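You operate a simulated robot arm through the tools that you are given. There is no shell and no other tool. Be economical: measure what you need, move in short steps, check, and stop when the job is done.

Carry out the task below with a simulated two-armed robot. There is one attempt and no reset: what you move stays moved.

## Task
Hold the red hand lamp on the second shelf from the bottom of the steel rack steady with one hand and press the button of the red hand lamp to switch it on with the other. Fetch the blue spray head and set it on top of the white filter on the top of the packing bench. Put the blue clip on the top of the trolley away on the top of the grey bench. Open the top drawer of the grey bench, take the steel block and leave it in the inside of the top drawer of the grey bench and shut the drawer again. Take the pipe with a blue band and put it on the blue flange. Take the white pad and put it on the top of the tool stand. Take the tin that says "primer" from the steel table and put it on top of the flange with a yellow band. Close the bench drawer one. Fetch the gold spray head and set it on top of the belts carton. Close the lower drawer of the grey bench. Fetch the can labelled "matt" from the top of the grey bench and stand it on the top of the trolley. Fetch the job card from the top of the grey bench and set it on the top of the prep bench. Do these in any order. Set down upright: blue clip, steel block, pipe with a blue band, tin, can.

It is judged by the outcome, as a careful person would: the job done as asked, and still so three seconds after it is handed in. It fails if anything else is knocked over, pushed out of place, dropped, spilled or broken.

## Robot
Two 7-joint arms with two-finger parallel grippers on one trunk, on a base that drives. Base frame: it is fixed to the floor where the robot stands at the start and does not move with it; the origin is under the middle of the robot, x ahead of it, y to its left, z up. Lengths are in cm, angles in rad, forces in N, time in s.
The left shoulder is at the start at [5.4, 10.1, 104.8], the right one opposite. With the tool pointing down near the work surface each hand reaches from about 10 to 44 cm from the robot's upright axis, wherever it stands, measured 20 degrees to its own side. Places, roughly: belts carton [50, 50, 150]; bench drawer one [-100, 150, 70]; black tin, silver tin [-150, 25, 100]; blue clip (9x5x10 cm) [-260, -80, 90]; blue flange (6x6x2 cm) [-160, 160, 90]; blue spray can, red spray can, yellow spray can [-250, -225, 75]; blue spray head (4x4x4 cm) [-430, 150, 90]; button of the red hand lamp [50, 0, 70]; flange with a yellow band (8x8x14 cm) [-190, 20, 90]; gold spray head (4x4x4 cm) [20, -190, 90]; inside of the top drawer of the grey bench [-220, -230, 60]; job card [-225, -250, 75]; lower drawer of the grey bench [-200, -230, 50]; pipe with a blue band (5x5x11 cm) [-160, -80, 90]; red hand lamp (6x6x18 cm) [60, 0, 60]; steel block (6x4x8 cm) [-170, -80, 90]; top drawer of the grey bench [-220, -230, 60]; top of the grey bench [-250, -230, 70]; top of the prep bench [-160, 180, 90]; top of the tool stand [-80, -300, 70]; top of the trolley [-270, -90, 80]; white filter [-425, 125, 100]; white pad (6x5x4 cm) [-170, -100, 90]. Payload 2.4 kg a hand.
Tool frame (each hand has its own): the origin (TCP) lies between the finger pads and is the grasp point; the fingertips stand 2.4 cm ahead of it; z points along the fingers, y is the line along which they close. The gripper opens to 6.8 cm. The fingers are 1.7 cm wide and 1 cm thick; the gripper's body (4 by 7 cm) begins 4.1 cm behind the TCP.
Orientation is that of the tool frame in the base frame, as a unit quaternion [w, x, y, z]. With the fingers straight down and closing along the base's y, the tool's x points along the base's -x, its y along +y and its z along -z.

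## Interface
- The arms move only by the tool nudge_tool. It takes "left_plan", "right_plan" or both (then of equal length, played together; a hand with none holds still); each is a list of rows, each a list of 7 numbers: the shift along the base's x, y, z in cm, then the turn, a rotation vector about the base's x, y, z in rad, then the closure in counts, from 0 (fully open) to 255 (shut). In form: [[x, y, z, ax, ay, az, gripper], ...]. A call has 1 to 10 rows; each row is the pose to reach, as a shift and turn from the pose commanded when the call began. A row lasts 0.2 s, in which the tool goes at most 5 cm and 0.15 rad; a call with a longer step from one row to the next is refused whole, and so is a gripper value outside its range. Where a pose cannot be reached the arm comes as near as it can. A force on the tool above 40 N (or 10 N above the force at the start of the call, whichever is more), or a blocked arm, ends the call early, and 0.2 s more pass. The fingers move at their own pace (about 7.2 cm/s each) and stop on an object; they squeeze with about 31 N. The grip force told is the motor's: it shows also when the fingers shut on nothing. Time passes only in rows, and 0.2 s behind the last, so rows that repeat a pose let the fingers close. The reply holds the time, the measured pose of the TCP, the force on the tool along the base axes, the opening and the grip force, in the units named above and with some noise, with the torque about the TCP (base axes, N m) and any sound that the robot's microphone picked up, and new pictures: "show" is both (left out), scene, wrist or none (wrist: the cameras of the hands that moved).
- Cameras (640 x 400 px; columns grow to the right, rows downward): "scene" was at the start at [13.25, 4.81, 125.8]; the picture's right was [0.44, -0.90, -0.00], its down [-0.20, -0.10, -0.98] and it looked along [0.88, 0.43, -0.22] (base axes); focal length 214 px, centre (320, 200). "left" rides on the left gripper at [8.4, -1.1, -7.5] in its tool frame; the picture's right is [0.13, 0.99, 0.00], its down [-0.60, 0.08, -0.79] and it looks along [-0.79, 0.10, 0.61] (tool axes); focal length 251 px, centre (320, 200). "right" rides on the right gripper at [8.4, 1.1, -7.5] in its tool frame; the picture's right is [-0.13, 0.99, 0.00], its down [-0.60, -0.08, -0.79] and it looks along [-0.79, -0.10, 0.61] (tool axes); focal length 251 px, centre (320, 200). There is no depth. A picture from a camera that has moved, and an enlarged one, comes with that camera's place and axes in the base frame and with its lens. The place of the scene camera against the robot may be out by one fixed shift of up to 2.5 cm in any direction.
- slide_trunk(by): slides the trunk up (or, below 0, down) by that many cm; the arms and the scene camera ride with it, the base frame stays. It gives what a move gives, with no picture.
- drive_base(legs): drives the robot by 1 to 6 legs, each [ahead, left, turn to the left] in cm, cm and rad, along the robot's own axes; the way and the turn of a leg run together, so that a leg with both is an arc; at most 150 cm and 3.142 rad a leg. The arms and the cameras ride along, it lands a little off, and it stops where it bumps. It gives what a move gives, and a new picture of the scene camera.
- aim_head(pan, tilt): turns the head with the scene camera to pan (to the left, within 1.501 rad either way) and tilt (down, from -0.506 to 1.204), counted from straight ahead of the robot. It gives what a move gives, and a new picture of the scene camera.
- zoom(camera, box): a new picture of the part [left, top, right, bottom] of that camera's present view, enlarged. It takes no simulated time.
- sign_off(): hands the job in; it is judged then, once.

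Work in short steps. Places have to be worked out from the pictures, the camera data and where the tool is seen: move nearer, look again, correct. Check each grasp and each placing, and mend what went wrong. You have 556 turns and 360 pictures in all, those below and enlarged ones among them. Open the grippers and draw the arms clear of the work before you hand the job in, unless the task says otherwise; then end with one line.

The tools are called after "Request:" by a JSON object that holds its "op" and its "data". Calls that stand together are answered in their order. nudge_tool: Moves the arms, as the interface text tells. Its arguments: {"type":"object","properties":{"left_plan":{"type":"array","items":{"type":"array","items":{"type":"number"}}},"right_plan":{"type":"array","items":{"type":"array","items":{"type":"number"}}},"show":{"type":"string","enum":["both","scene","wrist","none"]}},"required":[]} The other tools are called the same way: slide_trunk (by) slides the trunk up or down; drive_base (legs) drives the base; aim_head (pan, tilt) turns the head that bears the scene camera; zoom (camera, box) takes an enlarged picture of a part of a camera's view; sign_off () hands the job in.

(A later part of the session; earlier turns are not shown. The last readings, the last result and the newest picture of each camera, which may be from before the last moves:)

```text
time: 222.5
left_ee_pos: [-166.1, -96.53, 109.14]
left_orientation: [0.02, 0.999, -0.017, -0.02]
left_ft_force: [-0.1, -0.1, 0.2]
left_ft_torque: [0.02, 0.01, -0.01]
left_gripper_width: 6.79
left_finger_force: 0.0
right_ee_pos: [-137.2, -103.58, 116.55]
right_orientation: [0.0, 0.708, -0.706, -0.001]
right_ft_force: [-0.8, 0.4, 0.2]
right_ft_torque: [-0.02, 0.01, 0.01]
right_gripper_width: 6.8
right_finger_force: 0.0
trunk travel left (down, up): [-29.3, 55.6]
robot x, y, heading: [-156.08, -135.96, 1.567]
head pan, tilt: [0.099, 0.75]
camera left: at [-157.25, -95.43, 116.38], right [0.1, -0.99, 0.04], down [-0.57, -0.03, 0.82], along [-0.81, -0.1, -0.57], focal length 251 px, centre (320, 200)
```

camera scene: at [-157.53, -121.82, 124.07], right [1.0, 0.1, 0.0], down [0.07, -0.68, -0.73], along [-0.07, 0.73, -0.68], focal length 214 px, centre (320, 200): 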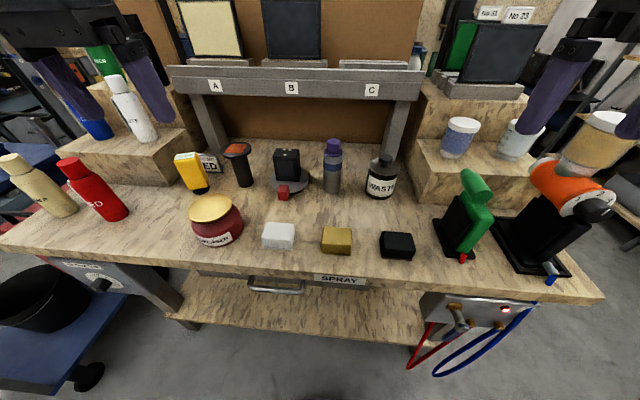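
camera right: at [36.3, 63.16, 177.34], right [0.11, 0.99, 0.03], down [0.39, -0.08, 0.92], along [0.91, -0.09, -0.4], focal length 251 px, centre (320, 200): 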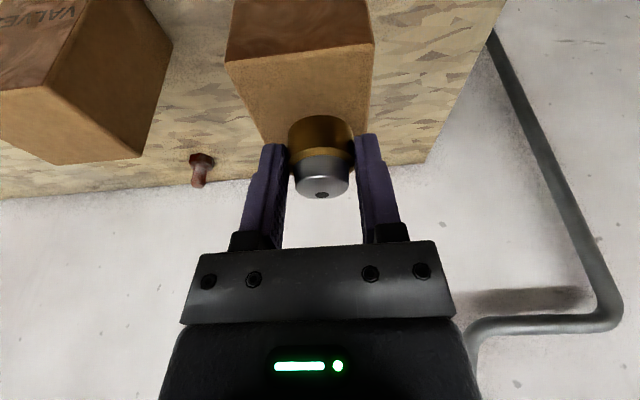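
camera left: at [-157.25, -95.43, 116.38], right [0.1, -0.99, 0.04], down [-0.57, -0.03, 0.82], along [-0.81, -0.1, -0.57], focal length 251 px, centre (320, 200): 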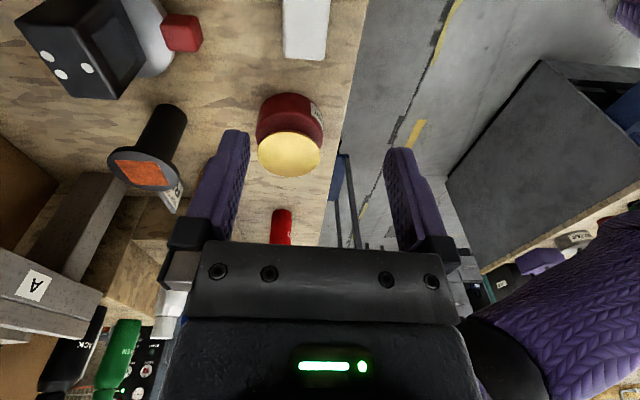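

Pad centre ≈ (-168, -96.2), top z≈88–90. Align and descend to z≈99 for another look.

Request:
{"op": "nudge_tool", "data": {"left_plan": [[-0.8, 0.1, -3, 0, 0, 0, 0], [-1.6, 0.2, -6, 0, 0, 0, 0], [-1.6, 0.2, -10, 0, 0, 0, 0], [-1.6, 0.2, -10, 0, 0, 0, 0]], "show": "both"}}

```text
time: 223.5
left_ee_pos: [-167.48, -96.24, 99.01]
left_orientation: [0.019, 0.999, -0.016, -0.02]
left_ft_force: [-0.5, 0.3, 0.7]
left_ft_torque: [-0.02, -0.03, -0.04]
left_gripper_width: 6.81
left_finger_force: 0.0
right_ee_pos: [-137.24, -103.65, 116.68]
right_orientation: [0.001, 0.708, -0.706, -0.001]
right_ft_force: [-1.0, 0.0, 0.0]
right_ft_torque: [-0.03, 0.0, -0.03]
right_gripper_width: 6.81
right_finger_force: 0.1
trunk travel left (down, up): [-29.3, 55.6]
robot x, y, heading: [-155.93, -135.48, 1.567]
head pan, tilt: [0.099, 0.75]
camera scene: at [-157.53, -121.81, 124.06], right [1.0, 0.1, 0.0], down [0.07, -0.68, -0.73], along [-0.07, 0.73, -0.68], focal length 214 px, centre (320, 200)
camera left: at [-158.77, -95.24, 106.28], right [0.1, -0.99, 0.04], down [-0.57, -0.03, 0.82], along [-0.81, -0.1, -0.57], focal length 251 px, centre (320, 200)
```

scene: 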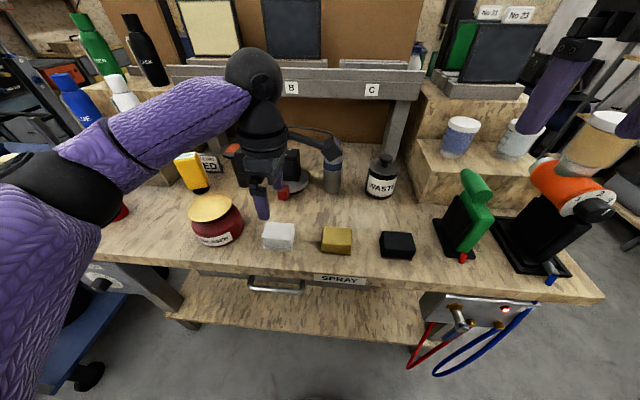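
left: 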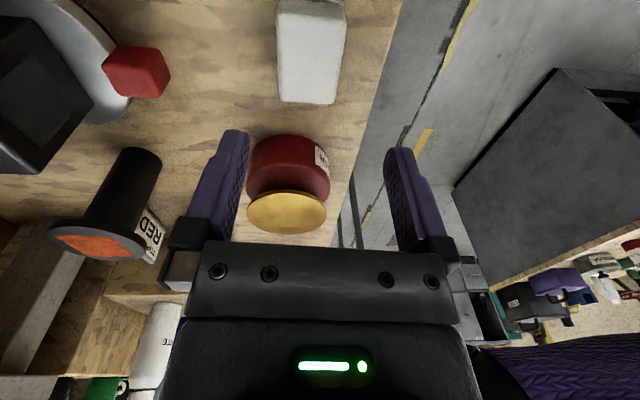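

Pad centre (-167.2, -96.0), top z≈88. Descend so the tips go ~2 cm below its top, then close.

Request:
{"op": "nudge_tool", "data": {"left_plan": [[0.1, 0.2, -3, 0, 0, 0, 0], [0.2, 0.2, -6, 0, 0, 0, 0], [0.2, 0.2, -9, 0, 0, 0, 0], [0.2, 0.2, -10.2, 0, 0, 0, 0]], "show": "wrist"}}

```text
time: 224.5
left_ee_pos: [-167.22, -95.89, 88.98]
left_orientation: [0.02, 0.999, -0.018, -0.02]
left_ft_force: [0.3, 0.1, -0.3]
left_ft_torque: [-0.03, 0.02, 0.05]
left_gripper_width: 6.77
left_finger_force: 0.0
right_ee_pos: [-137.1, -103.65, 116.57]
right_orientation: [0.0, 0.709, -0.706, 0.0]
right_ft_force: [-0.5, -0.4, 0.7]
right_ft_torque: [0.01, -0.01, -0.01]
right_gripper_width: 6.8
right_finger_force: 0.0
trunk travel left (down, up): [-29.3, 55.6]
robot x, y, heading: [-155.99, -136.11, 1.569]
head pan, tilt: [0.099, 0.75]
camera left: at [-158.39, -94.85, 96.18], right [0.1, -0.99, 0.03], down [-0.57, -0.03, 0.82], along [-0.81, -0.1, -0.57], focal length 251 px, centre (320, 200)
```

left: 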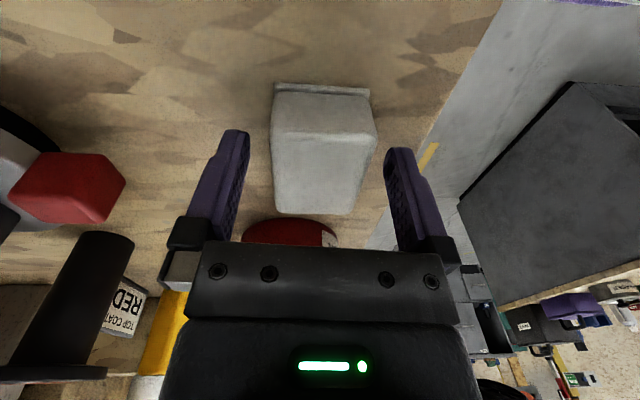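

Good overlap. Close on the pad and lift.

Request:
{"op": "nudge_tool", "data": {"left_plan": [[0, -0.2, 0, 0, 0, 0, 60], [0, -0.2, 0, 0, 0, 0, 160], [0, -0.2, 0, 0, 0, 0, 255], [0, -0.2, 0, 0, 0, 0, 255], [0, -0.2, 1, 0, 0, 0, 255], [0, -0.2, 4, 0, 0, 0, 255], [0, -0.2, 8, 0, 0, 0, 255], [0, -1.2, 12, 0, 0, 0, 255], [0, -3, 16, 0, 0, 0, 255], [0, -5, 20, 0, 0, 0, 255]], "show": "both"}}

```text
time: 226.7
left_ee_pos: [-167.38, -100.99, 108.95]
left_orientation: [0.02, 0.999, -0.017, -0.019]
left_ft_force: [-0.1, 0.2, -0.8]
left_ft_torque: [0.02, 0.0, -0.01]
left_gripper_width: 4.44
left_finger_force: 31.0
right_ee_pos: [-137.19, -103.67, 116.66]
right_orientation: [0.001, 0.708, -0.706, -0.001]
right_ft_force: [0.7, 1.4, 0.2]
right_ft_torque: [0.01, -0.01, 0.02]
right_gripper_width: 6.79
right_finger_force: 0.0
trunk travel left (down, up): [-29.3, 55.6]
robot x, y, heading: [-155.95, -135.88, 1.569]
head pan, tilt: [0.099, 0.75]
camera scene: at [-157.52, -121.84, 124.07], right [1.0, 0.1, 0.0], down [0.07, -0.68, -0.73], along [-0.07, 0.73, -0.68], focal length 214 px, centre (320, 200)
camera left: at [-158.59, -100.03, 116.28], right [0.1, -0.99, 0.04], down [-0.57, -0.03, 0.82], along [-0.81, -0.1, -0.57], focal length 251 px, centre (320, 200)
```

scene: 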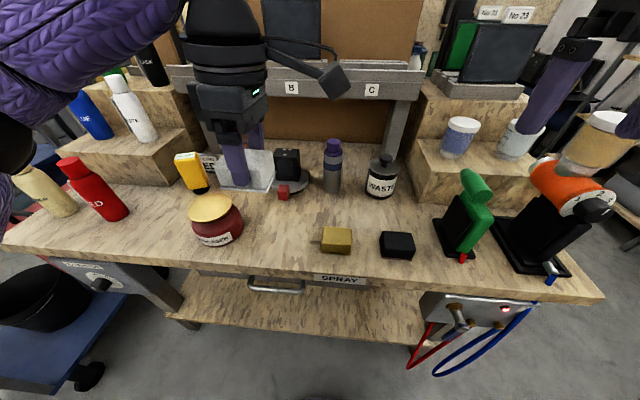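
left: 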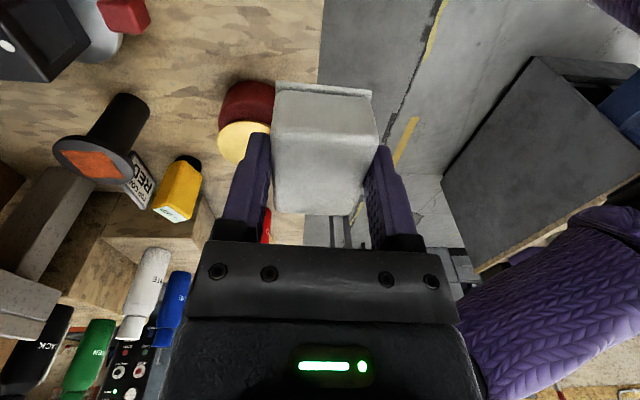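

Pad secured. Move the left hand aside and up, then shift the robot left so the right hand faces the block.

Request:
{"op": "nudge_tool", "data": {"left_plan": [[-2.5, -1, 2, 0, 0, 0, 255], [-5, -1, 4, 0, 0, 0, 255], [-7.5, -1, 6, 0, 0, 0, 255], [-10, -1, 8, 0, 0, 0, 255]], "show": "none"}}

Request:
{"op": "drive_base", "data": {"legs": [[0, 18, 0]]}}

Request:
{"op": "aim_head", "data": {"pan": -0.1, "tilt": 0.65}}

```text
time: 227.7
left_ee_pos: [-177.52, -102.15, 117.01]
left_orientation: [0.02, 0.999, -0.018, -0.02]
left_ft_force: [0.6, 0.4, -0.8]
left_ft_torque: [0.03, 0.02, 0.01]
left_gripper_width: 4.45
left_finger_force: 30.7
right_ee_pos: [-137.25, -103.66, 116.61]
right_orientation: [0.001, 0.708, -0.706, -0.001]
right_ft_force: [0.4, 0.4, -0.4]
right_ft_torque: [0.01, -0.01, 0.05]
right_gripper_width: 6.77
right_finger_force: 0.0
trunk travel left (down, up): [-29.3, 55.6]
robot x, y, heading: [-155.91, -135.93, 1.57]
head pan, tilt: [0.099, 0.75]
```

```text
time: 229.2
left_ee_pos: [-195.76, -102.02, 116.93]
left_orientation: [0.02, 0.999, -0.017, -0.019]
left_ft_force: [0.5, 0.5, -0.4]
left_ft_torque: [0.01, -0.02, -0.01]
left_gripper_width: 4.43
left_finger_force: 30.9
right_ee_pos: [-155.4, -103.7, 116.69]
right_orientation: [0.0, 0.709, -0.705, -0.001]
right_ft_force: [-0.3, -0.2, -0.4]
right_ft_torque: [-0.05, -0.02, 0.02]
right_gripper_width: 6.81
right_finger_force: 0.1
trunk travel left (down, up): [-29.3, 55.6]
robot x, y, heading: [-174.1, -135.38, 1.57]
head pan, tilt: [0.099, 0.75]
camera scene: at [-175.72, -121.78, 124.06], right [1.0, 0.1, 0.0], down [0.07, -0.68, -0.73], along [-0.07, 0.73, -0.68], focal length 214 px, centre (320, 200)
```

scene: 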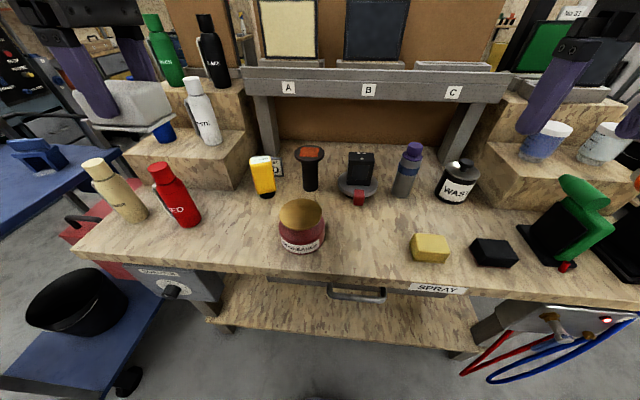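

```text
time: 229.9
left_ee_pos: [-195.79, -101.97, 116.89]
left_orientation: [0.02, 0.999, -0.017, -0.02]
left_ft_force: [-0.2, -0.5, -0.8]
left_ft_torque: [0.0, 0.01, -0.01]
left_gripper_width: 4.43
left_finger_force: 31.1
right_ee_pos: [-155.53, -103.71, 116.56]
right_orientation: [0.001, 0.709, -0.705, 0.0]
right_ft_force: [-0.2, -0.7, -0.2]
right_ft_torque: [0.0, -0.01, -0.04]
right_gripper_width: 6.81
right_finger_force: 0.0
trunk travel left (down, up): [-29.3, 55.6]
robot x, y, heading: [-174.15, -135.51, 1.57]
head pan, tilt: [-0.099, 0.649]
camera scene: at [-173.99, -121.4, 124.92], right [0.99, -0.1, 0.0], down [-0.06, -0.6, -0.8], along [0.08, 0.79, -0.61], focal length 214 px, centre (320, 200)
```

scene: 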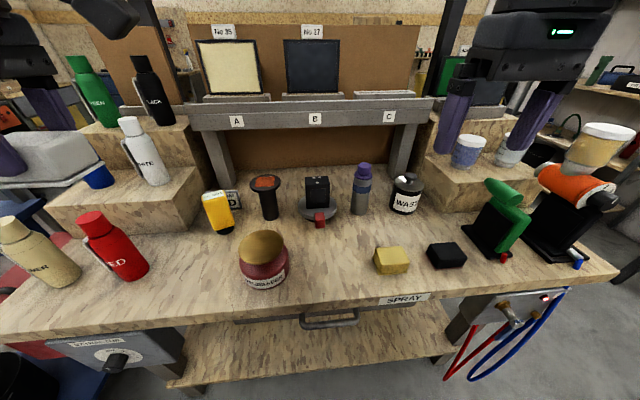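

Block ≈ (-170.2, -77.3), z 88–96; bench edge ≈ -101. Drive 5 cm closer with the pad pulled back, then bring the right hand in pitched forward.

Request:
{"op": "nudge_tool", "data": {"left_plan": [[0, -2.5, 1.5, 0, 0, 0, 255], [0, -5, 3, 0, 0, 0, 255]], "show": "none"}}

Request:
{"op": "drive_base", "data": {"legs": [[5, 0, 0]]}}

Request:
{"op": "nudge_tool", "data": {"right_plan": [[-2, 2, -1, 0.1, 0, 0, 0], [-4, 4, -2, 0.2, 0, 0, 0], [-6, 6, -4, 0.3, 0, 0, 0], [-8, 8, -6, 0.4, 0, 0, 0], [-10.5, 9.5, -8, 0.5, 0, 0, 0], [-12.5, 11, -10, 0.6, 0, 0, 0], [-14.5, 12.5, -12, 0.67, 0, 0, 0], [-14.5, 12.5, -12, 0.67, 0, 0, 0]], "show": "both"}}

```text
time: 230.6
left_ee_pos: [-195.26, -106.76, 119.51]
left_orientation: [0.021, 0.999, -0.017, -0.02]
left_ft_force: [0.2, -0.4, -0.1]
left_ft_torque: [-0.01, 0.01, 0.02]
left_gripper_width: 4.45
left_finger_force: 31.0
left hand out of reach, approached as far as the arm can: row 2
right_ee_pos: [-155.39, -103.58, 116.68]
right_orientation: [0.002, 0.709, -0.705, -0.001]
right_ft_force: [-0.2, 0.2, 0.5]
right_ft_torque: [-0.01, 0.01, 0.0]
right_gripper_width: 6.79
right_finger_force: 0.0
trunk travel left (down, up): [-29.3, 55.6]
robot x, y, heading: [-173.91, -135.94, 1.565]
head pan, tilt: [-0.099, 0.649]
```

```text
time: 231.5
left_ee_pos: [-195.34, -101.6, 119.5]
left_orientation: [0.019, 0.999, -0.018, -0.02]
left_ft_force: [-0.6, 0.9, -1.5]
left_ft_torque: [-0.03, -0.01, -0.01]
left_gripper_width: 4.41
left_finger_force: 31.0
right_ee_pos: [-155.28, -98.22, 116.66]
right_orientation: [0.0, 0.709, -0.706, -0.001]
right_ft_force: [-0.3, 1.0, 0.5]
right_ft_torque: [-0.01, -0.01, -0.02]
right_gripper_width: 6.78
right_finger_force: 0.0
trunk travel left (down, up): [-29.3, 55.6]
robot x, y, heading: [-174.24, -130.41, 1.569]
head pan, tilt: [-0.099, 0.649]
camera scene: at [-173.98, -116.16, 124.91], right [0.99, -0.1, 0.0], down [-0.06, -0.6, -0.8], along [0.08, 0.79, -0.61], focal length 214 px, centre (320, 200)
```

scene: 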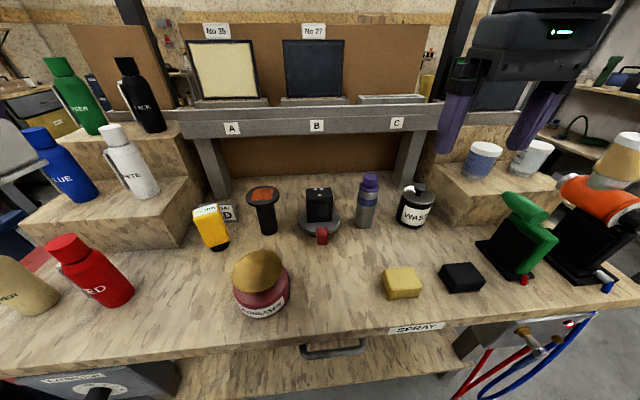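

```text
time: 233.3
left_ee_pos: [-195.23, -101.62, 119.51]
left_orientation: [0.02, 0.999, -0.017, -0.02]
left_ft_force: [-0.2, -0.7, -0.1]
left_ft_torque: [0.0, 0.03, 0.0]
left_gripper_width: 4.43
left_finger_force: 31.1
right_ee_pos: [-170.28, -85.8, 104.58]
right_orientation: [-0.233, 0.67, -0.666, -0.233]
right_ft_force: [0.1, -0.6, -0.8]
right_ft_torque: [-0.01, 0.02, 0.02]
right_gripper_width: 6.81
right_finger_force: 0.0
trunk travel left (down, up): [-29.3, 55.6]
robot x, y, heading: [-174.11, -130.57, 1.563]
head pan, tilt: [-0.099, 0.649]
camera scene: at [-173.99, -116.21, 124.92], right [0.99, -0.1, 0.0], down [-0.06, -0.6, -0.8], along [0.08, 0.79, -0.6], focal length 214 px, centre (320, 200)
camera right: at [-171.21, -97.0, 105.27], right [-0.99, 0.1, 0.08], down [0.08, -0.02, 1.0], along [0.1, 1.0, 0.01], focal length 251 px, centre (320, 200)
```

scene: 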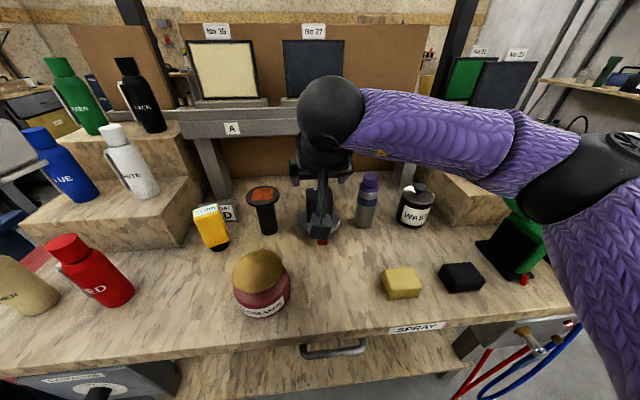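
right: 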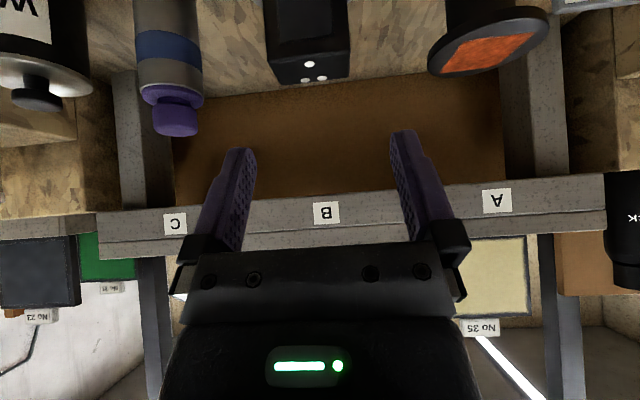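

Block: centre (-169.4, -77.9), top z≈95.6, width ≈5.7. Move to 7 cm short along the finger axis and look.

Request:
{"op": "nudge_tool", "data": {"right_plan": [[0.4, 1.5, -3, 0, 0, 0, 0], [0.9, 3.2, -6.2, 0, 0, 0, 0], [0.9, 3.2, -6.2, 0, 0, 0, 0]], "show": "wrist"}}

```text
time: 234.1
left_ee_pos: [-195.32, -101.59, 119.52]
left_orientation: [0.019, 0.999, -0.017, -0.019]
left_ft_force: [0.2, -0.2, -0.8]
left_ft_torque: [0.03, -0.03, -0.01]
left_gripper_width: 4.44
left_finger_force: 31.1
right_ee_pos: [-169.02, -82.66, 98.56]
right_orientation: [-0.233, 0.67, -0.666, -0.232]
right_ft_force: [0.6, -0.6, 1.8]
right_ft_torque: [-0.02, -0.01, 0.0]
right_gripper_width: 6.82
right_finger_force: 0.1
trunk travel left (down, up): [-29.3, 55.6]
robot x, y, heading: [-174.11, -130.65, 1.572]
head pan, tilt: [-0.099, 0.649]
camera right: at [-170.14, -93.93, 99.13], right [-0.99, 0.1, 0.08], down [0.08, -0.02, 1.0], along [0.1, 1.0, 0.01], focal length 251 px, centre (320, 200)
```

right: 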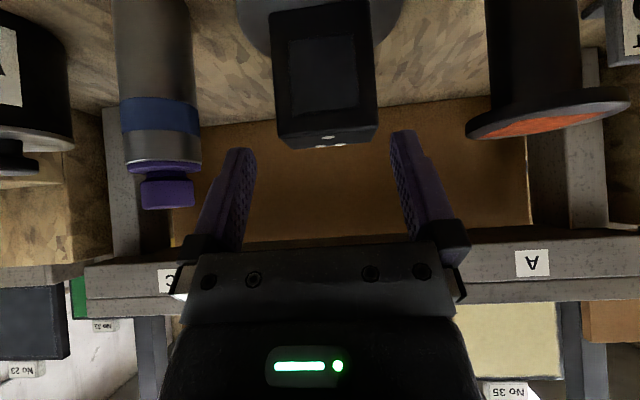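

Centred well. Advance along the finger axis and close on the block.

Request:
{"op": "nudge_tool", "data": {"right_plan": [[-0.2, 1.5, -1.9, 0, 0, 0, 0], [-0.2, 3, -3.8, 0, 0, 0, 0], [-0.2, 4.4, -5.6, 0, 0, 0, 0], [-0.2, 4.4, -5.6, 0, 0, 0, 100], [-0.2, 4.4, -5.6, 0, 0, 0, 255], [-0.2, 4.4, -5.6, 0, 0, 0, 255]], "show": "both"}}

```text
time: 235.5
left_ee_pos: [-195.34, -101.69, 119.51]
left_orientation: [0.02, 0.999, -0.017, -0.02]
left_ft_force: [-0.8, -0.2, -0.2]
left_ft_torque: [-0.03, 0.0, -0.04]
left_gripper_width: 4.44
left_finger_force: 30.8
right_ee_pos: [-169.22, -78.29, 92.92]
right_orientation: [-0.233, 0.67, -0.665, -0.234]
right_ft_force: [-2.4, 2.7, 3.8]
right_ft_torque: [0.15, 0.14, 0.02]
right_gripper_width: 6.04
right_finger_force: 31.0
trunk travel left (down, up): [-29.3, 55.6]
robot x, y, heading: [-174.04, -130.45, 1.572]
head pan, tilt: [-0.099, 0.649]
camera scene: at [-174.03, -116.22, 124.93], right [0.99, -0.1, 0.0], down [-0.06, -0.6, -0.8], along [0.08, 0.79, -0.6], focal length 214 px, centre (320, 200)
camera right: at [-170.3, -89.54, 93.56], right [-0.99, 0.1, 0.08], down [0.08, -0.02, 1.0], along [0.1, 1.0, 0.01], focal length 251 px, centre (320, 200)
```

scene: 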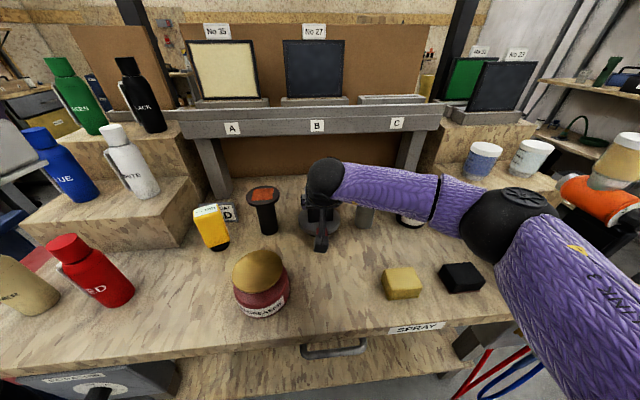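
right: 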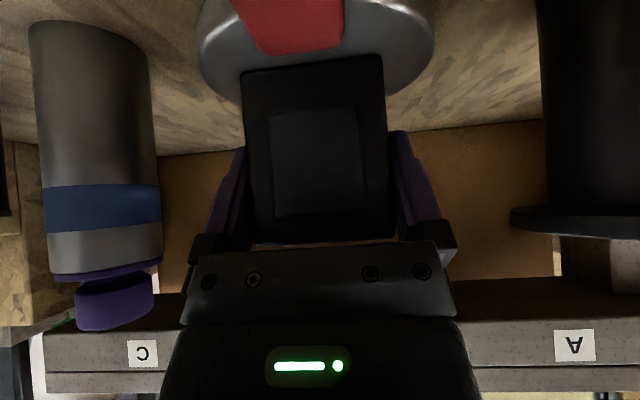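

Gripped (6.04 cm). Lift slowly a little to see if it comes free of its round base.

Request:
{"op": "nudge_tool", "data": {"right_plan": [[0, 0, 0.5, 0, 0, 0, 255], [0, 0, 1, 0, 0, 0, 255], [0, 0, 2, 0, 0, 0, 255], [0, 0, 2, 0, 0, 0, 255]], "show": "wrist"}}

```text
time: 236.5
left_ee_pos: [-195.26, -101.54, 119.43]
left_orientation: [0.02, 0.999, -0.017, -0.02]
left_ft_force: [1.1, 1.1, 0.0]
left_ft_torque: [-0.03, -0.01, 0.0]
left_gripper_width: 4.42
left_finger_force: 30.6
right_ee_pos: [-169.01, -78.41, 94.72]
right_orientation: [-0.233, 0.67, -0.666, -0.233]
right_ft_force: [0.0, 0.3, -5.5]
right_ft_torque: [-0.05, -0.01, -0.03]
right_gripper_width: 5.96
right_finger_force: 30.5
trunk travel left (down, up): [-29.3, 55.6]
robot x, y, heading: [-173.89, -130.66, 1.571]
head pan, tilt: [-0.099, 0.649]
camera right: at [-170.16, -89.59, 95.5], right [-0.99, 0.1, 0.08], down [0.08, -0.02, 1.0], along [0.1, 1.0, 0.01], focal length 251 px, centre (320, 200)
```

right: 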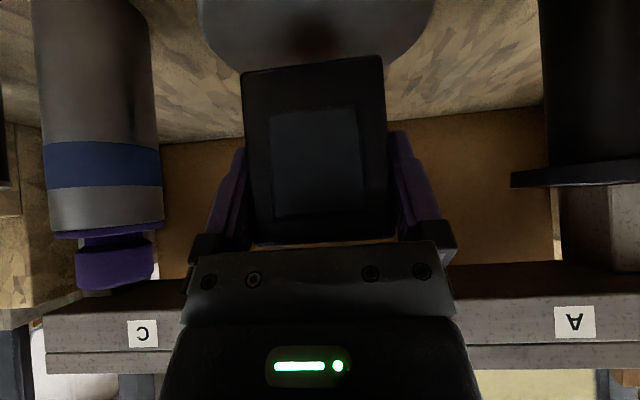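

Free of the base. Raise and draw back to a carry pose, keeping the hand's pitch.

Request:
{"op": "nudge_tool", "data": {"right_plan": [[0, 0, 3, 0, 0, 0, 255], [0.5, -1, 6.5, 0, 0, 0, 255], [1.5, -3.5, 10, 0, 0, 0, 255], [3, -7, 12, 0, 0, 0, 255], [5, -11, 13, 0, 0, 0, 255], [7, -14, 14, 0, 0, 0, 255]], "show": "scene"}}

```text
time: 237.9
left_ee_pos: [-195.17, -101.56, 119.41]
left_orientation: [0.02, 0.999, -0.018, -0.02]
left_ft_force: [0.0, -1.0, -0.3]
left_ft_torque: [-0.03, -0.02, 0.02]
left_gripper_width: 4.43
left_finger_force: 31.0
right_ee_pos: [-162.25, -92.28, 108.71]
right_orientation: [-0.233, 0.67, -0.666, -0.232]
right_ft_force: [-0.4, -0.4, -5.1]
right_ft_torque: [-0.06, -0.01, 0.01]
right_gripper_width: 5.95
right_finger_force: 31.3
trunk travel left (down, up): [-29.3, 55.6]
robot x, y, heading: [-174.43, -130.44, 1.567]
head pan, tilt: [-0.099, 0.649]
camera scene: at [-173.95, -116.21, 124.92], right [0.99, -0.1, 0.0], down [-0.06, -0.6, -0.8], along [0.08, 0.79, -0.6], focal length 214 px, centre (320, 200)
```

scene: 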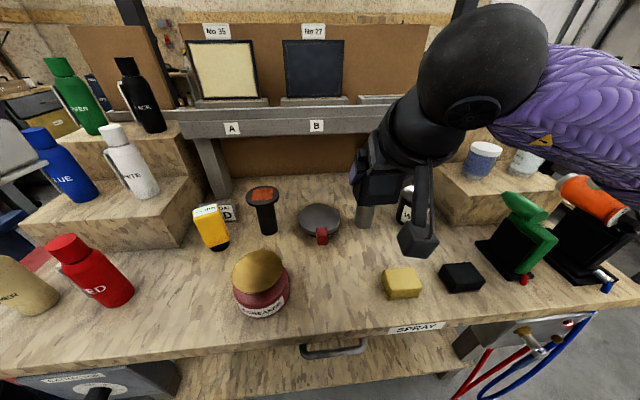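

Back off and drive to the tool stand.

Request:
{"op": "drive_base", "data": {"legs": [[-45, 0, 0], [0, -96, 0], [0, 0, 1.57], [0, 0, 1.57], [38, 0, 0]]}}

Request:
{"op": "aim_head", "data": {"pan": 0.1, "tilt": 0.65}}

```text
time: 255.0
left_ee_pos: [-51.16, -239.62, 119.51]
left_orientation: [0.019, -0.017, 0.999, 0.021]
left_ft_force: [-0.4, 0.0, -0.7]
left_ft_torque: [-0.02, 0.02, 0.06]
left_gripper_width: 4.41
left_finger_force: 30.6
right_ee_pos: [-83.51, -251.08, 108.61]
right_orientation: [0.24, 0.642, 0.692, -0.225]
right_ft_force: [0.0, 0.3, -4.7]
right_ft_torque: [0.05, -0.01, -0.02]
right_gripper_width: 5.99
right_finger_force: 31.3
trunk travel left (down, up): [-29.3, 55.6]
robot x, y, heading: [-74.23, -211.74, -1.503]
head pan, tilt: [-0.099, 0.649]
camera scene: at [-75.07, -225.18, 124.91], right [-1.0, 0.03, 0.0], down [0.02, 0.6, -0.8], along [-0.02, -0.8, -0.61], focal length 214 px, centre (320, 200)
```

scene: 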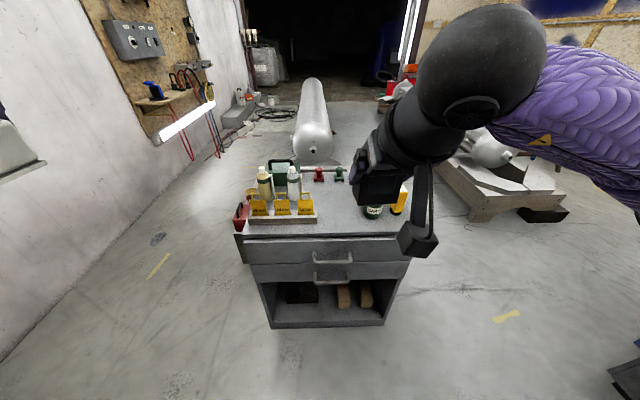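

```text
time: 255.7
left_ee_pos: [-51.16, -239.6, 119.39]
left_orientation: [0.02, -0.018, 0.999, 0.021]
left_ft_force: [0.0, 0.0, -0.1]
left_ft_torque: [0.0, -0.04, 0.01]
left_gripper_width: 4.41
left_finger_force: 30.9
right_ee_pos: [-83.44, -251.06, 108.45]
right_orientation: [0.241, 0.642, 0.693, -0.224]
right_ft_force: [0.1, -0.9, -3.8]
right_ft_torque: [0.05, 0.01, 0.02]
right_gripper_width: 6.0
right_finger_force: 30.8
trunk travel left (down, up): [-29.3, 55.6]
robot x, y, heading: [-74.47, -212.19, -1.5]
head pan, tilt: [0.099, 0.649]
camera scene: at [-73.36, -225.03, 124.92], right [-0.99, -0.17, 0.0], down [-0.1, 0.6, -0.8], along [0.13, -0.79, -0.61], focal length 214 px, centre (320, 200)
```

scene: 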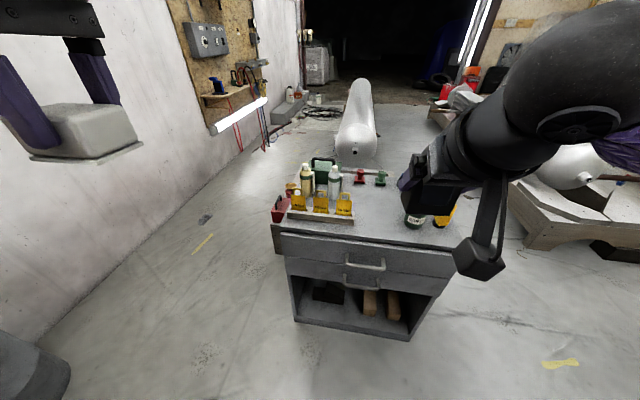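

Right hand blocks the view; shift it aside and zoom on the stand's top.

Request:
{"op": "nudge_tool", "data": {"right_plan": [[-3, 2, 1, 0, 0, 0, 255], [-6, 4, 2, 0, 0, 0, 255], [-9, 6, 3, 0, 0, 0, 255], [-12, 8, 4, 0, 0, 0, 255]], "show": "none"}}

Request:
{"op": "zoom", "data": {"camera": "scene", "box": [250, 140, 490, 290]}}

```text
time: 256.7
left_ee_pos: [-51.23, -239.54, 119.55]
left_orientation: [0.02, -0.017, 0.999, 0.021]
left_ft_force: [0.0, 0.6, -0.5]
left_ft_torque: [0.02, -0.01, -0.01]
left_gripper_width: 4.43
left_finger_force: 30.7
right_ee_pos: [-95.57, -243.2, 112.89]
right_orientation: [0.24, 0.642, 0.692, -0.225]
right_ft_force: [-0.3, -0.3, -5.2]
right_ft_torque: [0.03, 0.01, 0.01]
right_gripper_width: 5.97
right_finger_force: 30.9
trunk travel left (down, up): [-29.3, 55.6]
robot x, y, heading: [-74.33, -212.16, -1.501]
head pan, tilt: [0.099, 0.649]
```

```text
2.67 times, centred on (370, 215) of scene
camera zoom: at [-73.4, -224.99, 124.92], right [-0.99, -0.17, 0.0], down [-0.1, 0.6, -0.8], along [0.13, -0.79, -0.6], focal length 572 px, centre (187, 160)
```

zoom: 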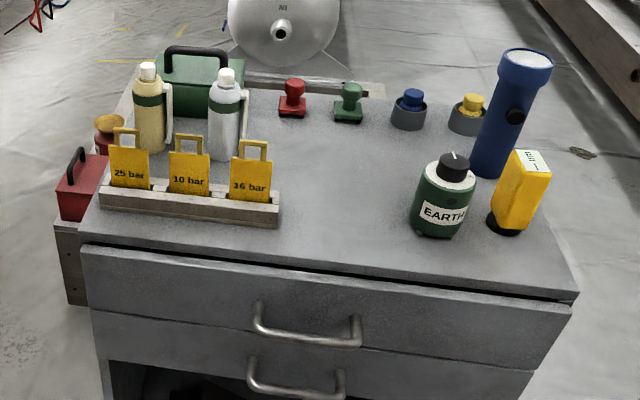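

Stand top is at z≈69–70; free spot around (-86, -288). Yaw the left hand back, lower the trunk, and drive in.

Request:
{"op": "nudge_tool", "data": {"left_plan": [[0, 0, 0, 0, 0, -0.15, 255], [0, 0, 0, 0, 0, -0.3, 255], [0, 0, 0, 0, 0, -0.45, 255], [0, 0, 0, 0, 0, -0.6, 255], [0, 0, 0, 0, 0, -0.75, 255], [0, 0, 0, 0, 0, -0.9, 255], [0, 0, 0, 0, 0, -1.05, 255], [0, 0, 0, 0, 0, -1.2, 255], [0, 0, 0, 0, 0, -1.35, 255], [0, 0, 0, 0, 0, -1.5, 255]], "show": "none"}}

Request:
{"op": "drive_base", "data": {"legs": [[0, 0, -0.07], [33, -21, 0]]}}

Request:
{"op": "slide_trunk", "data": {"by": -15}}

Request:
{"op": "aim_head", "data": {"pan": 0.2, "tilt": 0.8}}

```text
time: 258.9
left_ee_pos: [-51.03, -239.52, 119.47]
left_orientation: [0.028, 0.669, 0.742, 0.002]
left_ft_force: [0.7, 0.0, -0.1]
left_ft_torque: [0.0, 0.02, 0.0]
left_gripper_width: 4.48
left_finger_force: 30.9
right_ee_pos: [-95.53, -243.27, 112.89]
right_orientation: [0.24, 0.642, 0.693, -0.224]
right_ft_force: [0.6, 0.5, -4.9]
right_ft_torque: [0.06, -0.02, -0.02]
right_gripper_width: 5.98
right_finger_force: 31.1
trunk travel left (down, up): [-29.3, 55.6]
robot x, y, heading: [-74.36, -212.01, -1.506]
head pan, tilt: [0.099, 0.649]
```

```text
time: 261.9
left_ee_pos: [-74.09, -274.77, 119.45]
left_orientation: [0.028, 0.695, 0.719, 0.001]
left_ft_force: [-0.3, -0.5, -0.9]
left_ft_torque: [0.0, 0.01, -0.01]
left_gripper_width: 4.43
left_finger_force: 31.2
right_ee_pos: [-118.86, -275.2, 112.71]
right_orientation: [0.232, 0.666, 0.67, -0.232]
right_ft_force: [-0.3, -0.4, -5.0]
right_ft_torque: [0.05, 0.05, -0.01]
right_gripper_width: 5.98
right_finger_force: 31.0
trunk travel left (down, up): [-29.3, 55.6]
robot x, y, heading: [-95.66, -245.59, -1.578]
head pan, tilt: [0.099, 0.649]
camera scene: at [-95.42, -258.72, 124.92], right [-1.0, -0.09, 0.0], down [-0.06, 0.6, -0.8], along [0.08, -0.79, -0.61], focal length 214 px, centre (320, 200)
```

scene: 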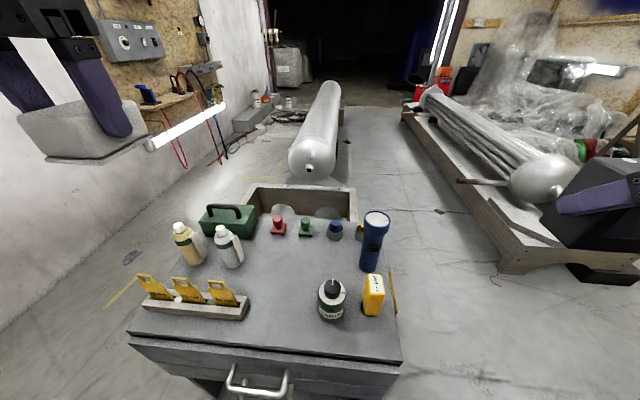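

```text
time: 263.6
left_ee_pos: [-74.3, -278.13, 101.79]
left_orientation: [-0.006, 0.696, 0.717, 0.036]
left_ft_force: [0.6, 0.6, -0.8]
left_ft_torque: [0.0, 0.01, 0.01]
left_gripper_width: 4.44
left_finger_force: 31.0
right_ee_pos: [-118.79, -275.24, 97.8]
right_orientation: [0.232, 0.667, 0.669, -0.232]
right_ft_force: [0.1, 0.0, -5.0]
right_ft_torque: [0.04, 0.01, -0.01]
right_gripper_width: 5.98
right_finger_force: 31.1
trunk travel left (down, up): [-14.3, 70.6]
robot x, y, heading: [-95.45, -245.64, -1.575]
head pan, tilt: [0.099, 0.649]
```

```text
time: 264.3
left_ee_pos: [-74.25, -278.04, 101.96]
left_orientation: [-0.006, 0.696, 0.717, 0.036]
left_ft_force: [0.1, 0.0, -1.0]
left_ft_torque: [0.0, 0.02, -0.05]
left_gripper_width: 4.46
left_finger_force: 30.7
right_ee_pos: [-118.92, -275.23, 97.77]
right_orientation: [0.233, 0.667, 0.669, -0.232]
right_ft_force: [0.4, -0.5, -4.6]
right_ft_torque: [0.04, 0.0, -0.01]
right_gripper_width: 5.97
right_finger_force: 31.3
trunk travel left (down, up): [-14.3, 70.6]
robot x, y, heading: [-95.5, -245.73, -1.575]
head pan, tilt: [0.201, 0.799]
camera scene: at [-94.67, -261.83, 108.37], right [-0.98, -0.19, 0.0], down [-0.14, 0.7, -0.7], along [0.14, -0.68, -0.72], focal length 214 px, centre (320, 200)
```

scene: 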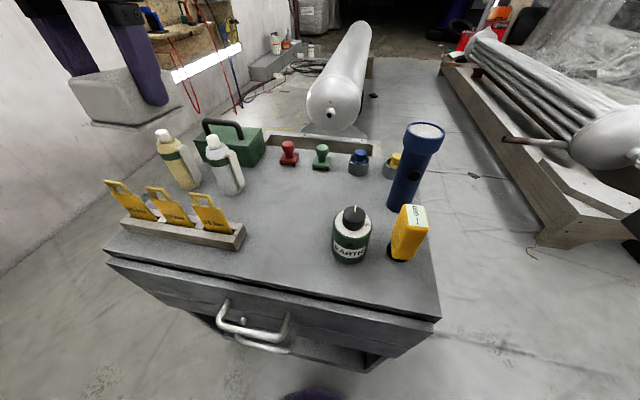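

Target spot for the pad ≈ (-83, -287). Move the left hand over it (correcting a small tilt) and come down to z≈80.

Request:
{"op": "nudge_tool", "data": {"left_plan": [[-3, -3, 0, -0.04, 0, 0, 255], [-6, -6, 0, -0.08, 0, 0, 255], [-8.8, -9, -1, -0.1, 0, 0, 255], [-8.8, -9, -5, -0.1, 0, 0, 255], [-8.8, -9, -10, -0.1, 0, 0, 255], [-8.8, -9, -15, -0.1, 0, 0, 255], [-8.8, -9, -20, -0.1, 0, 0, 255], [-8.8, -9, -22, -0.1, 0, 0, 255]], "show": "both"}}

```text
time: 266.1
left_ee_pos: [-83.23, -286.89, 79.92]
left_orientation: [0.029, 0.695, 0.718, 0.0]
left_ft_force: [0.7, 0.9, -0.7]
left_ft_torque: [-0.02, 0.02, -0.02]
left_gripper_width: 4.45
left_finger_force: 31.3
right_ee_pos: [-118.82, -275.22, 97.89]
right_orientation: [0.233, 0.667, 0.669, -0.232]
right_ft_force: [-0.3, 0.0, -4.4]
right_ft_torque: [0.05, 0.0, -0.01]
right_gripper_width: 5.95
right_finger_force: 30.9
trunk travel left (down, up): [-14.3, 70.6]
robot x, y, heading: [-95.27, -245.42, -1.573]
head pan, tilt: [0.201, 0.799]
camera scene: at [-94.67, -261.83, 108.36], right [-0.98, -0.19, 0.0], down [-0.14, 0.7, -0.7], along [0.14, -0.68, -0.72], focal length 214 px, centre (320, 200)
camera left: at [-84.77, -278.37, 87.01], right [0.99, 0.16, 0.03], down [0.07, -0.57, 0.82], along [0.15, -0.81, -0.57], focal length 251 px, centre (320, 200)
```

scene: 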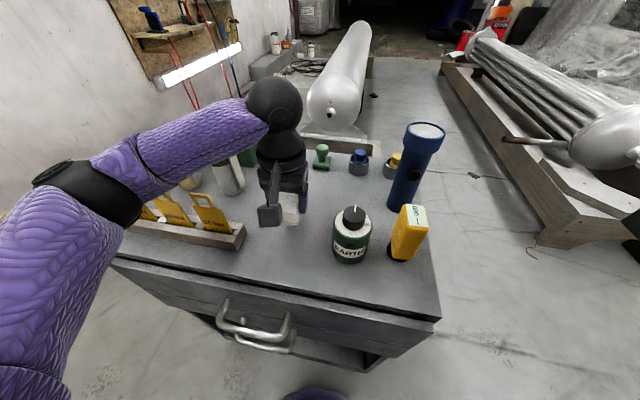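
left: 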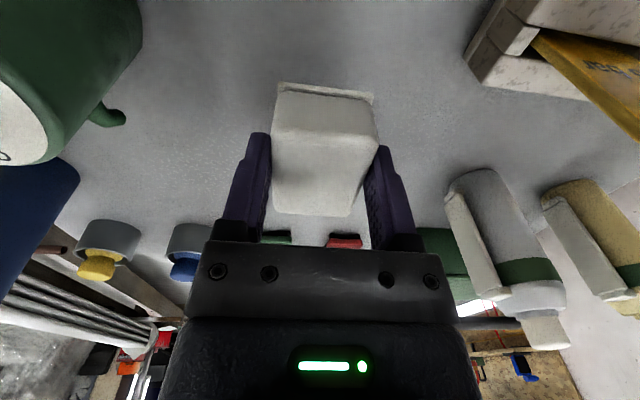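

Clear space around. Lower until contact.

Request:
{"op": "nudge_tool", "data": {"left_plan": [[0, 0, -2.5, 0, 0, 0, 255], [0, 0, -4.5, 0, 0, 0, 255], [0, 0, -5.3, 0, 0, 0, 255], [0, 0, -5.8, 0, 0, 0, 255], [0, 0, -6.2, 0, 0, 0, 255]], "show": "wrist"}}

```text
time: 266.8
left_ee_pos: [-83.04, -286.91, 75.51]
left_orientation: [0.032, 0.695, 0.718, -0.005]
left_ft_force: [2.1, 10.3, 26.1]
left_ft_torque: [0.4, 0.38, -0.21]
left_gripper_width: 4.46
left_finger_force: 30.6
right_ee_pos: [-118.8, -274.91, 97.85]
right_orientation: [0.233, 0.666, 0.669, -0.233]
right_ft_force: [0.3, -0.5, -5.2]
right_ft_torque: [0.04, 0.02, 0.0]
right_gripper_width: 6.01
right_finger_force: 31.6
trunk travel left (down, up): [-14.3, 70.6]
robot x, y, heading: [-95.21, -245.8, -1.572]
head pan, tilt: [0.201, 0.799]
stopped in row 3 (left hand): the force on the tool passed its limit at 54 N (the readings are from after the stop); the commanded pose is now the measured one
camera left: at [-84.62, -278.11, 82.47], right [0.99, 0.16, 0.03], down [0.07, -0.56, 0.83], along [0.15, -0.81, -0.56], focal length 251 px, centre (320, 200)
```

left: 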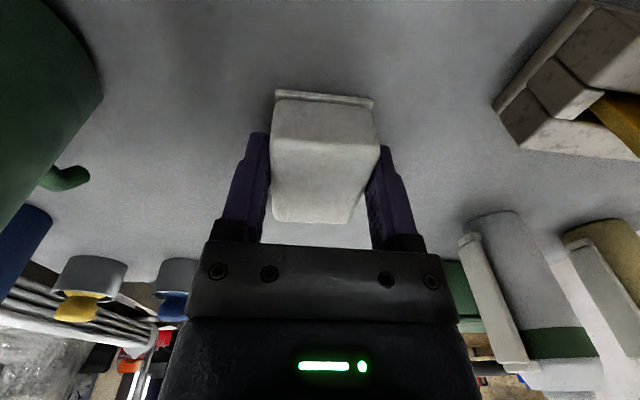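

Contact at z≈75.5. Ease up slightly and release, then rise.

Request:
{"op": "nudge_tool", "data": {"left_plan": [[0, 0, 0.2, 0, 0, 0, 255], [0, 0, 0.2, 0, 0, 0, 150], [0, 0, 0.2, 0, 0, 0, 60], [0, 0, 0.2, 0, 0, 0, 0], [0, 0, 1, 0, 0, 0, 0], [0, 0, 4, 0, 0, 0, 0], [0, 0, 9, 0, 0, 0, 0], [0, 1, 14, 0, 0, 0, 0], [1, 3, 19, 0, 0, 0, 0], [3, 6, 23, 0, 0, 0, 0]], "show": "both"}}

```text
refused: row 8 steps farther than a row can; nothing moved
```

Request:
{"op": "nudge_tool", "data": {"left_plan": [[0, 0, 0.2, 0, 0, 0, 255], [0, 0, 0.2, 0, 0, 0, 150], [0, 0, 0.2, 0, 0, 0, 60], [0, 0, 0.2, 0, 0, 0, 0], [0, 0, 1, 0, 0, 0, 0], [0, 0, 4, 0, 0, 0, 0], [0, 0, 8.5, 0, 0, 0, 0], [0, 1, 13, 0, 0, 0, 0], [1, 3, 17, 0, 0, 0, 0], [3, 6, 20, 0, 0, 0, 0]], "show": "both"}}

```text
time: 269.0
left_ee_pos: [-79.95, -280.76, 95.35]
left_orientation: [0.031, 0.694, 0.72, -0.004]
left_ft_force: [-0.5, 0.0, 0.1]
left_ft_torque: [-0.01, -0.02, 0.0]
left_gripper_width: 6.8
left_finger_force: 0.0
right_ee_pos: [-118.89, -275.31, 97.75]
right_orientation: [0.233, 0.667, 0.669, -0.232]
right_ft_force: [-0.2, 0.0, -4.5]
right_ft_torque: [0.09, -0.02, 0.03]
right_gripper_width: 5.98
right_finger_force: 31.1
trunk travel left (down, up): [-14.3, 70.6]
robot x, y, heading: [-95.15, -245.57, -1.57]
head pan, tilt: [0.201, 0.799]
camera scene: at [-94.66, -261.82, 108.36], right [-0.98, -0.2, 0.0], down [-0.14, 0.7, -0.7], along [0.14, -0.68, -0.72], focal length 214 px, centre (320, 200)
camera left: at [-81.62, -272.08, 102.5], right [0.99, 0.16, 0.03], down [0.07, -0.56, 0.82], along [0.15, -0.81, -0.57], focal length 251 px, centre (320, 200)
```

scene: 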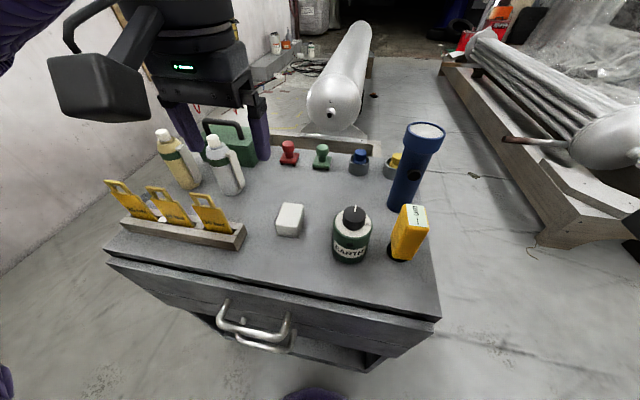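
left: 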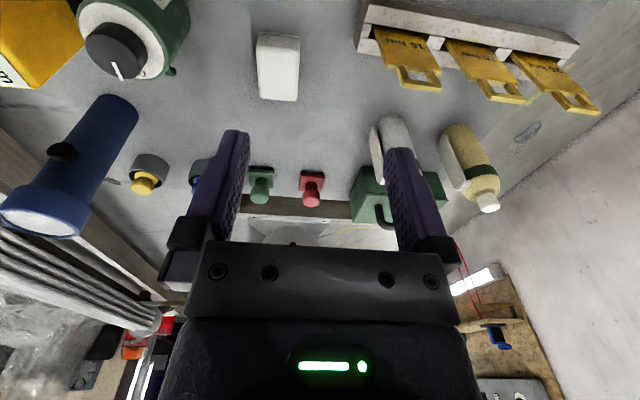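

Pad is standing on the tool stand. Back up, raise trunk a bit and turn toward the grey bench.

Request:
{"op": "drive_base", "data": {"legs": [[-18, 0, 0], [0, 0, -1.57]]}}

Request:
{"op": "aim_head", "data": {"pan": 0.0, "tilt": 0.45}}

```text
time: 274.4
left_ee_pos: [-130.53, -242.95, 95.27]
left_orientation: [0.019, 0.999, 0.012, -0.023]
left_ft_force: [-0.4, 0.2, 0.3]
left_ft_torque: [-0.02, 0.0, 0.01]
left_gripper_width: 6.81
left_finger_force: 0.1
right_ee_pos: [-124.5, -204.06, 97.79]
right_orientation: [-0.002, 0.944, -0.005, -0.33]
right_ft_force: [-0.1, 0.8, -5.8]
right_ft_torque: [-0.04, -0.09, 0.0]
right_gripper_width: 6.0
right_finger_force: 30.4
trunk travel left (down, up): [-14.3, 70.6]
robot x, y, heading: [-95.32, -227.8, 3.121]
head pan, tilt: [0.201, 0.799]
camera scene: at [-112.89, -228.56, 108.36], right [-0.18, 0.98, 0.0], down [0.71, 0.13, -0.7], along [-0.69, -0.13, -0.72], focal length 214 px, centre (320, 200)
```

scene: 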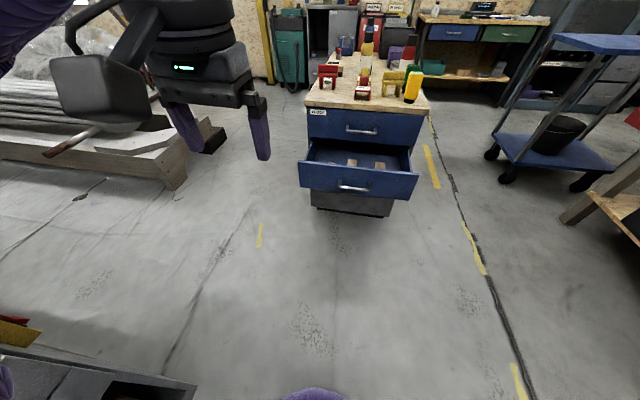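

```text
time: 275.2
left_ee_pos: [-130.6, -242.74, 95.36]
left_orientation: [0.019, 0.999, 0.011, -0.024]
left_ft_force: [-0.3, 0.3, -0.8]
left_ft_torque: [-0.03, 0.01, 0.02]
left_gripper_width: 6.8
left_finger_force: 0.0
right_ee_pos: [-124.56, -204.14, 97.78]
right_orientation: [-0.002, 0.945, -0.005, -0.328]
right_ft_force: [-0.9, -0.2, -4.4]
right_ft_torque: [0.02, -0.04, 0.01]
right_gripper_width: 5.97
right_finger_force: 31.2
trunk travel left (down, up): [-14.3, 70.6]
robot x, y, heading: [-95.01, -227.82, 3.121]
head pan, tilt: [0.0, 0.45]
camera scene: at [-114.15, -226.93, 111.4], right [0.02, 1.0, 0.0], down [0.44, -0.01, -0.9], along [-0.9, 0.02, -0.44], focal length 214 px, centre (320, 200)
```

scene: 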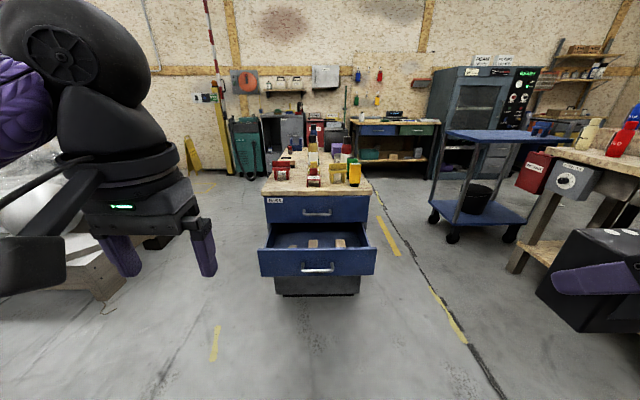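

Request:
{"op": "zoom", "data": {"camera": "scene", "box": [240, 130, 400, 300]}}

```text
2.35 times, centred on (320, 215) of scene
camera zoom: at [-114.15, -226.93, 111.4], right [0.02, 1.0, 0.0], down [0.44, -0.01, -0.9], along [-0.9, 0.02, -0.44], focal length 505 px, centre (320, 165)
```

zoom: 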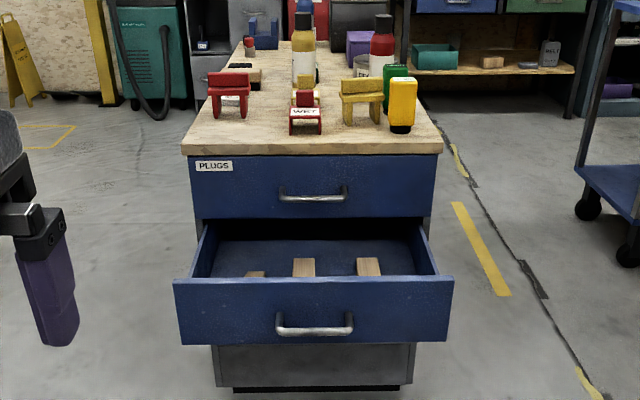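

Get closer to measure the bench better.

Request:
{"op": "drive_base", "data": {"legs": [[32, 0, 0.02]]}}

Request:
{"op": "aim_head", "data": {"pan": 0.0, "tilt": 0.7}}

```text
time: 277.3
left_ee_pos: [-162.1, -243.02, 95.46]
left_orientation: [0.019, 0.999, 0.017, -0.024]
left_ft_force: [0.8, 0.1, -0.1]
left_ft_torque: [0.0, 0.01, -0.03]
left_gripper_width: 6.81
left_finger_force: 0.1
right_ee_pos: [-156.42, -204.16, 97.82]
right_orientation: [0.0, 0.944, 0.001, -0.329]
right_ft_force: [0.5, 0.9, -4.2]
right_ft_torque: [0.01, -0.05, -0.03]
right_gripper_width: 5.98
right_finger_force: 31.4
trunk travel left (down, up): [-14.3, 70.6]
robot x, y, heading: [-126.82, -228.06, 3.142]
head pan, tilt: [0.0, 0.45]
camera scene: at [-145.8, -226.82, 111.41], right [0.0, 1.0, 0.0], down [0.44, 0.0, -0.9], along [-0.9, 0.0, -0.44], focal length 214 px, centre (320, 200)
```

scene: 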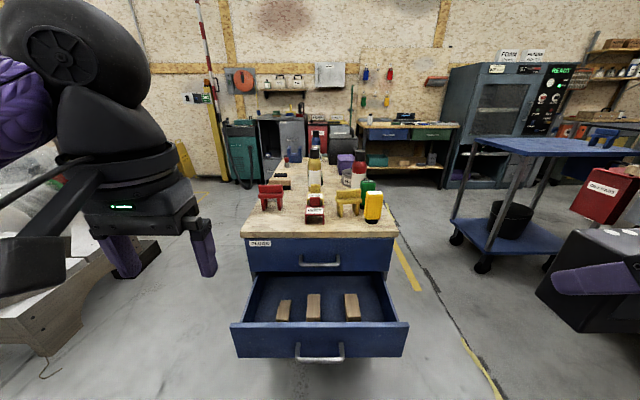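

```text
time: 278.1
left_ee_pos: [-162.09, -242.98, 95.36]
left_orientation: [0.02, 0.999, 0.018, -0.024]
left_ft_force: [-0.7, -0.7, -0.1]
left_ft_torque: [-0.01, 0.01, 0.01]
left_gripper_width: 6.81
left_finger_force: 0.2
right_ee_pos: [-156.55, -204.03, 97.75]
right_orientation: [0.0, 0.944, 0.001, -0.329]
right_ft_force: [-0.4, 0.3, -5.3]
right_ft_torque: [0.01, -0.05, 0.02]
right_gripper_width: 5.99
right_finger_force: 31.0
trunk travel left (down, up): [-14.3, 70.6]
robot x, y, heading: [-126.67, -227.32, 3.138]
head pan, tilt: [0.0, 0.7]
camera scene: at [-145.11, -226.82, 109.19], right [0.0, 1.0, 0.0], down [0.64, 0.0, -0.77], along [-0.77, 0.0, -0.64], focal length 214 px, centre (320, 200)
```

scene: 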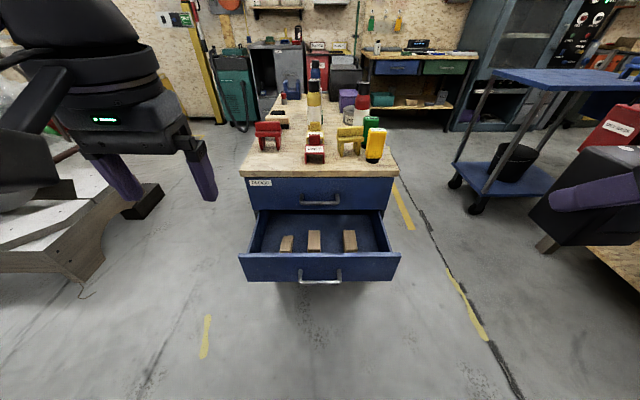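

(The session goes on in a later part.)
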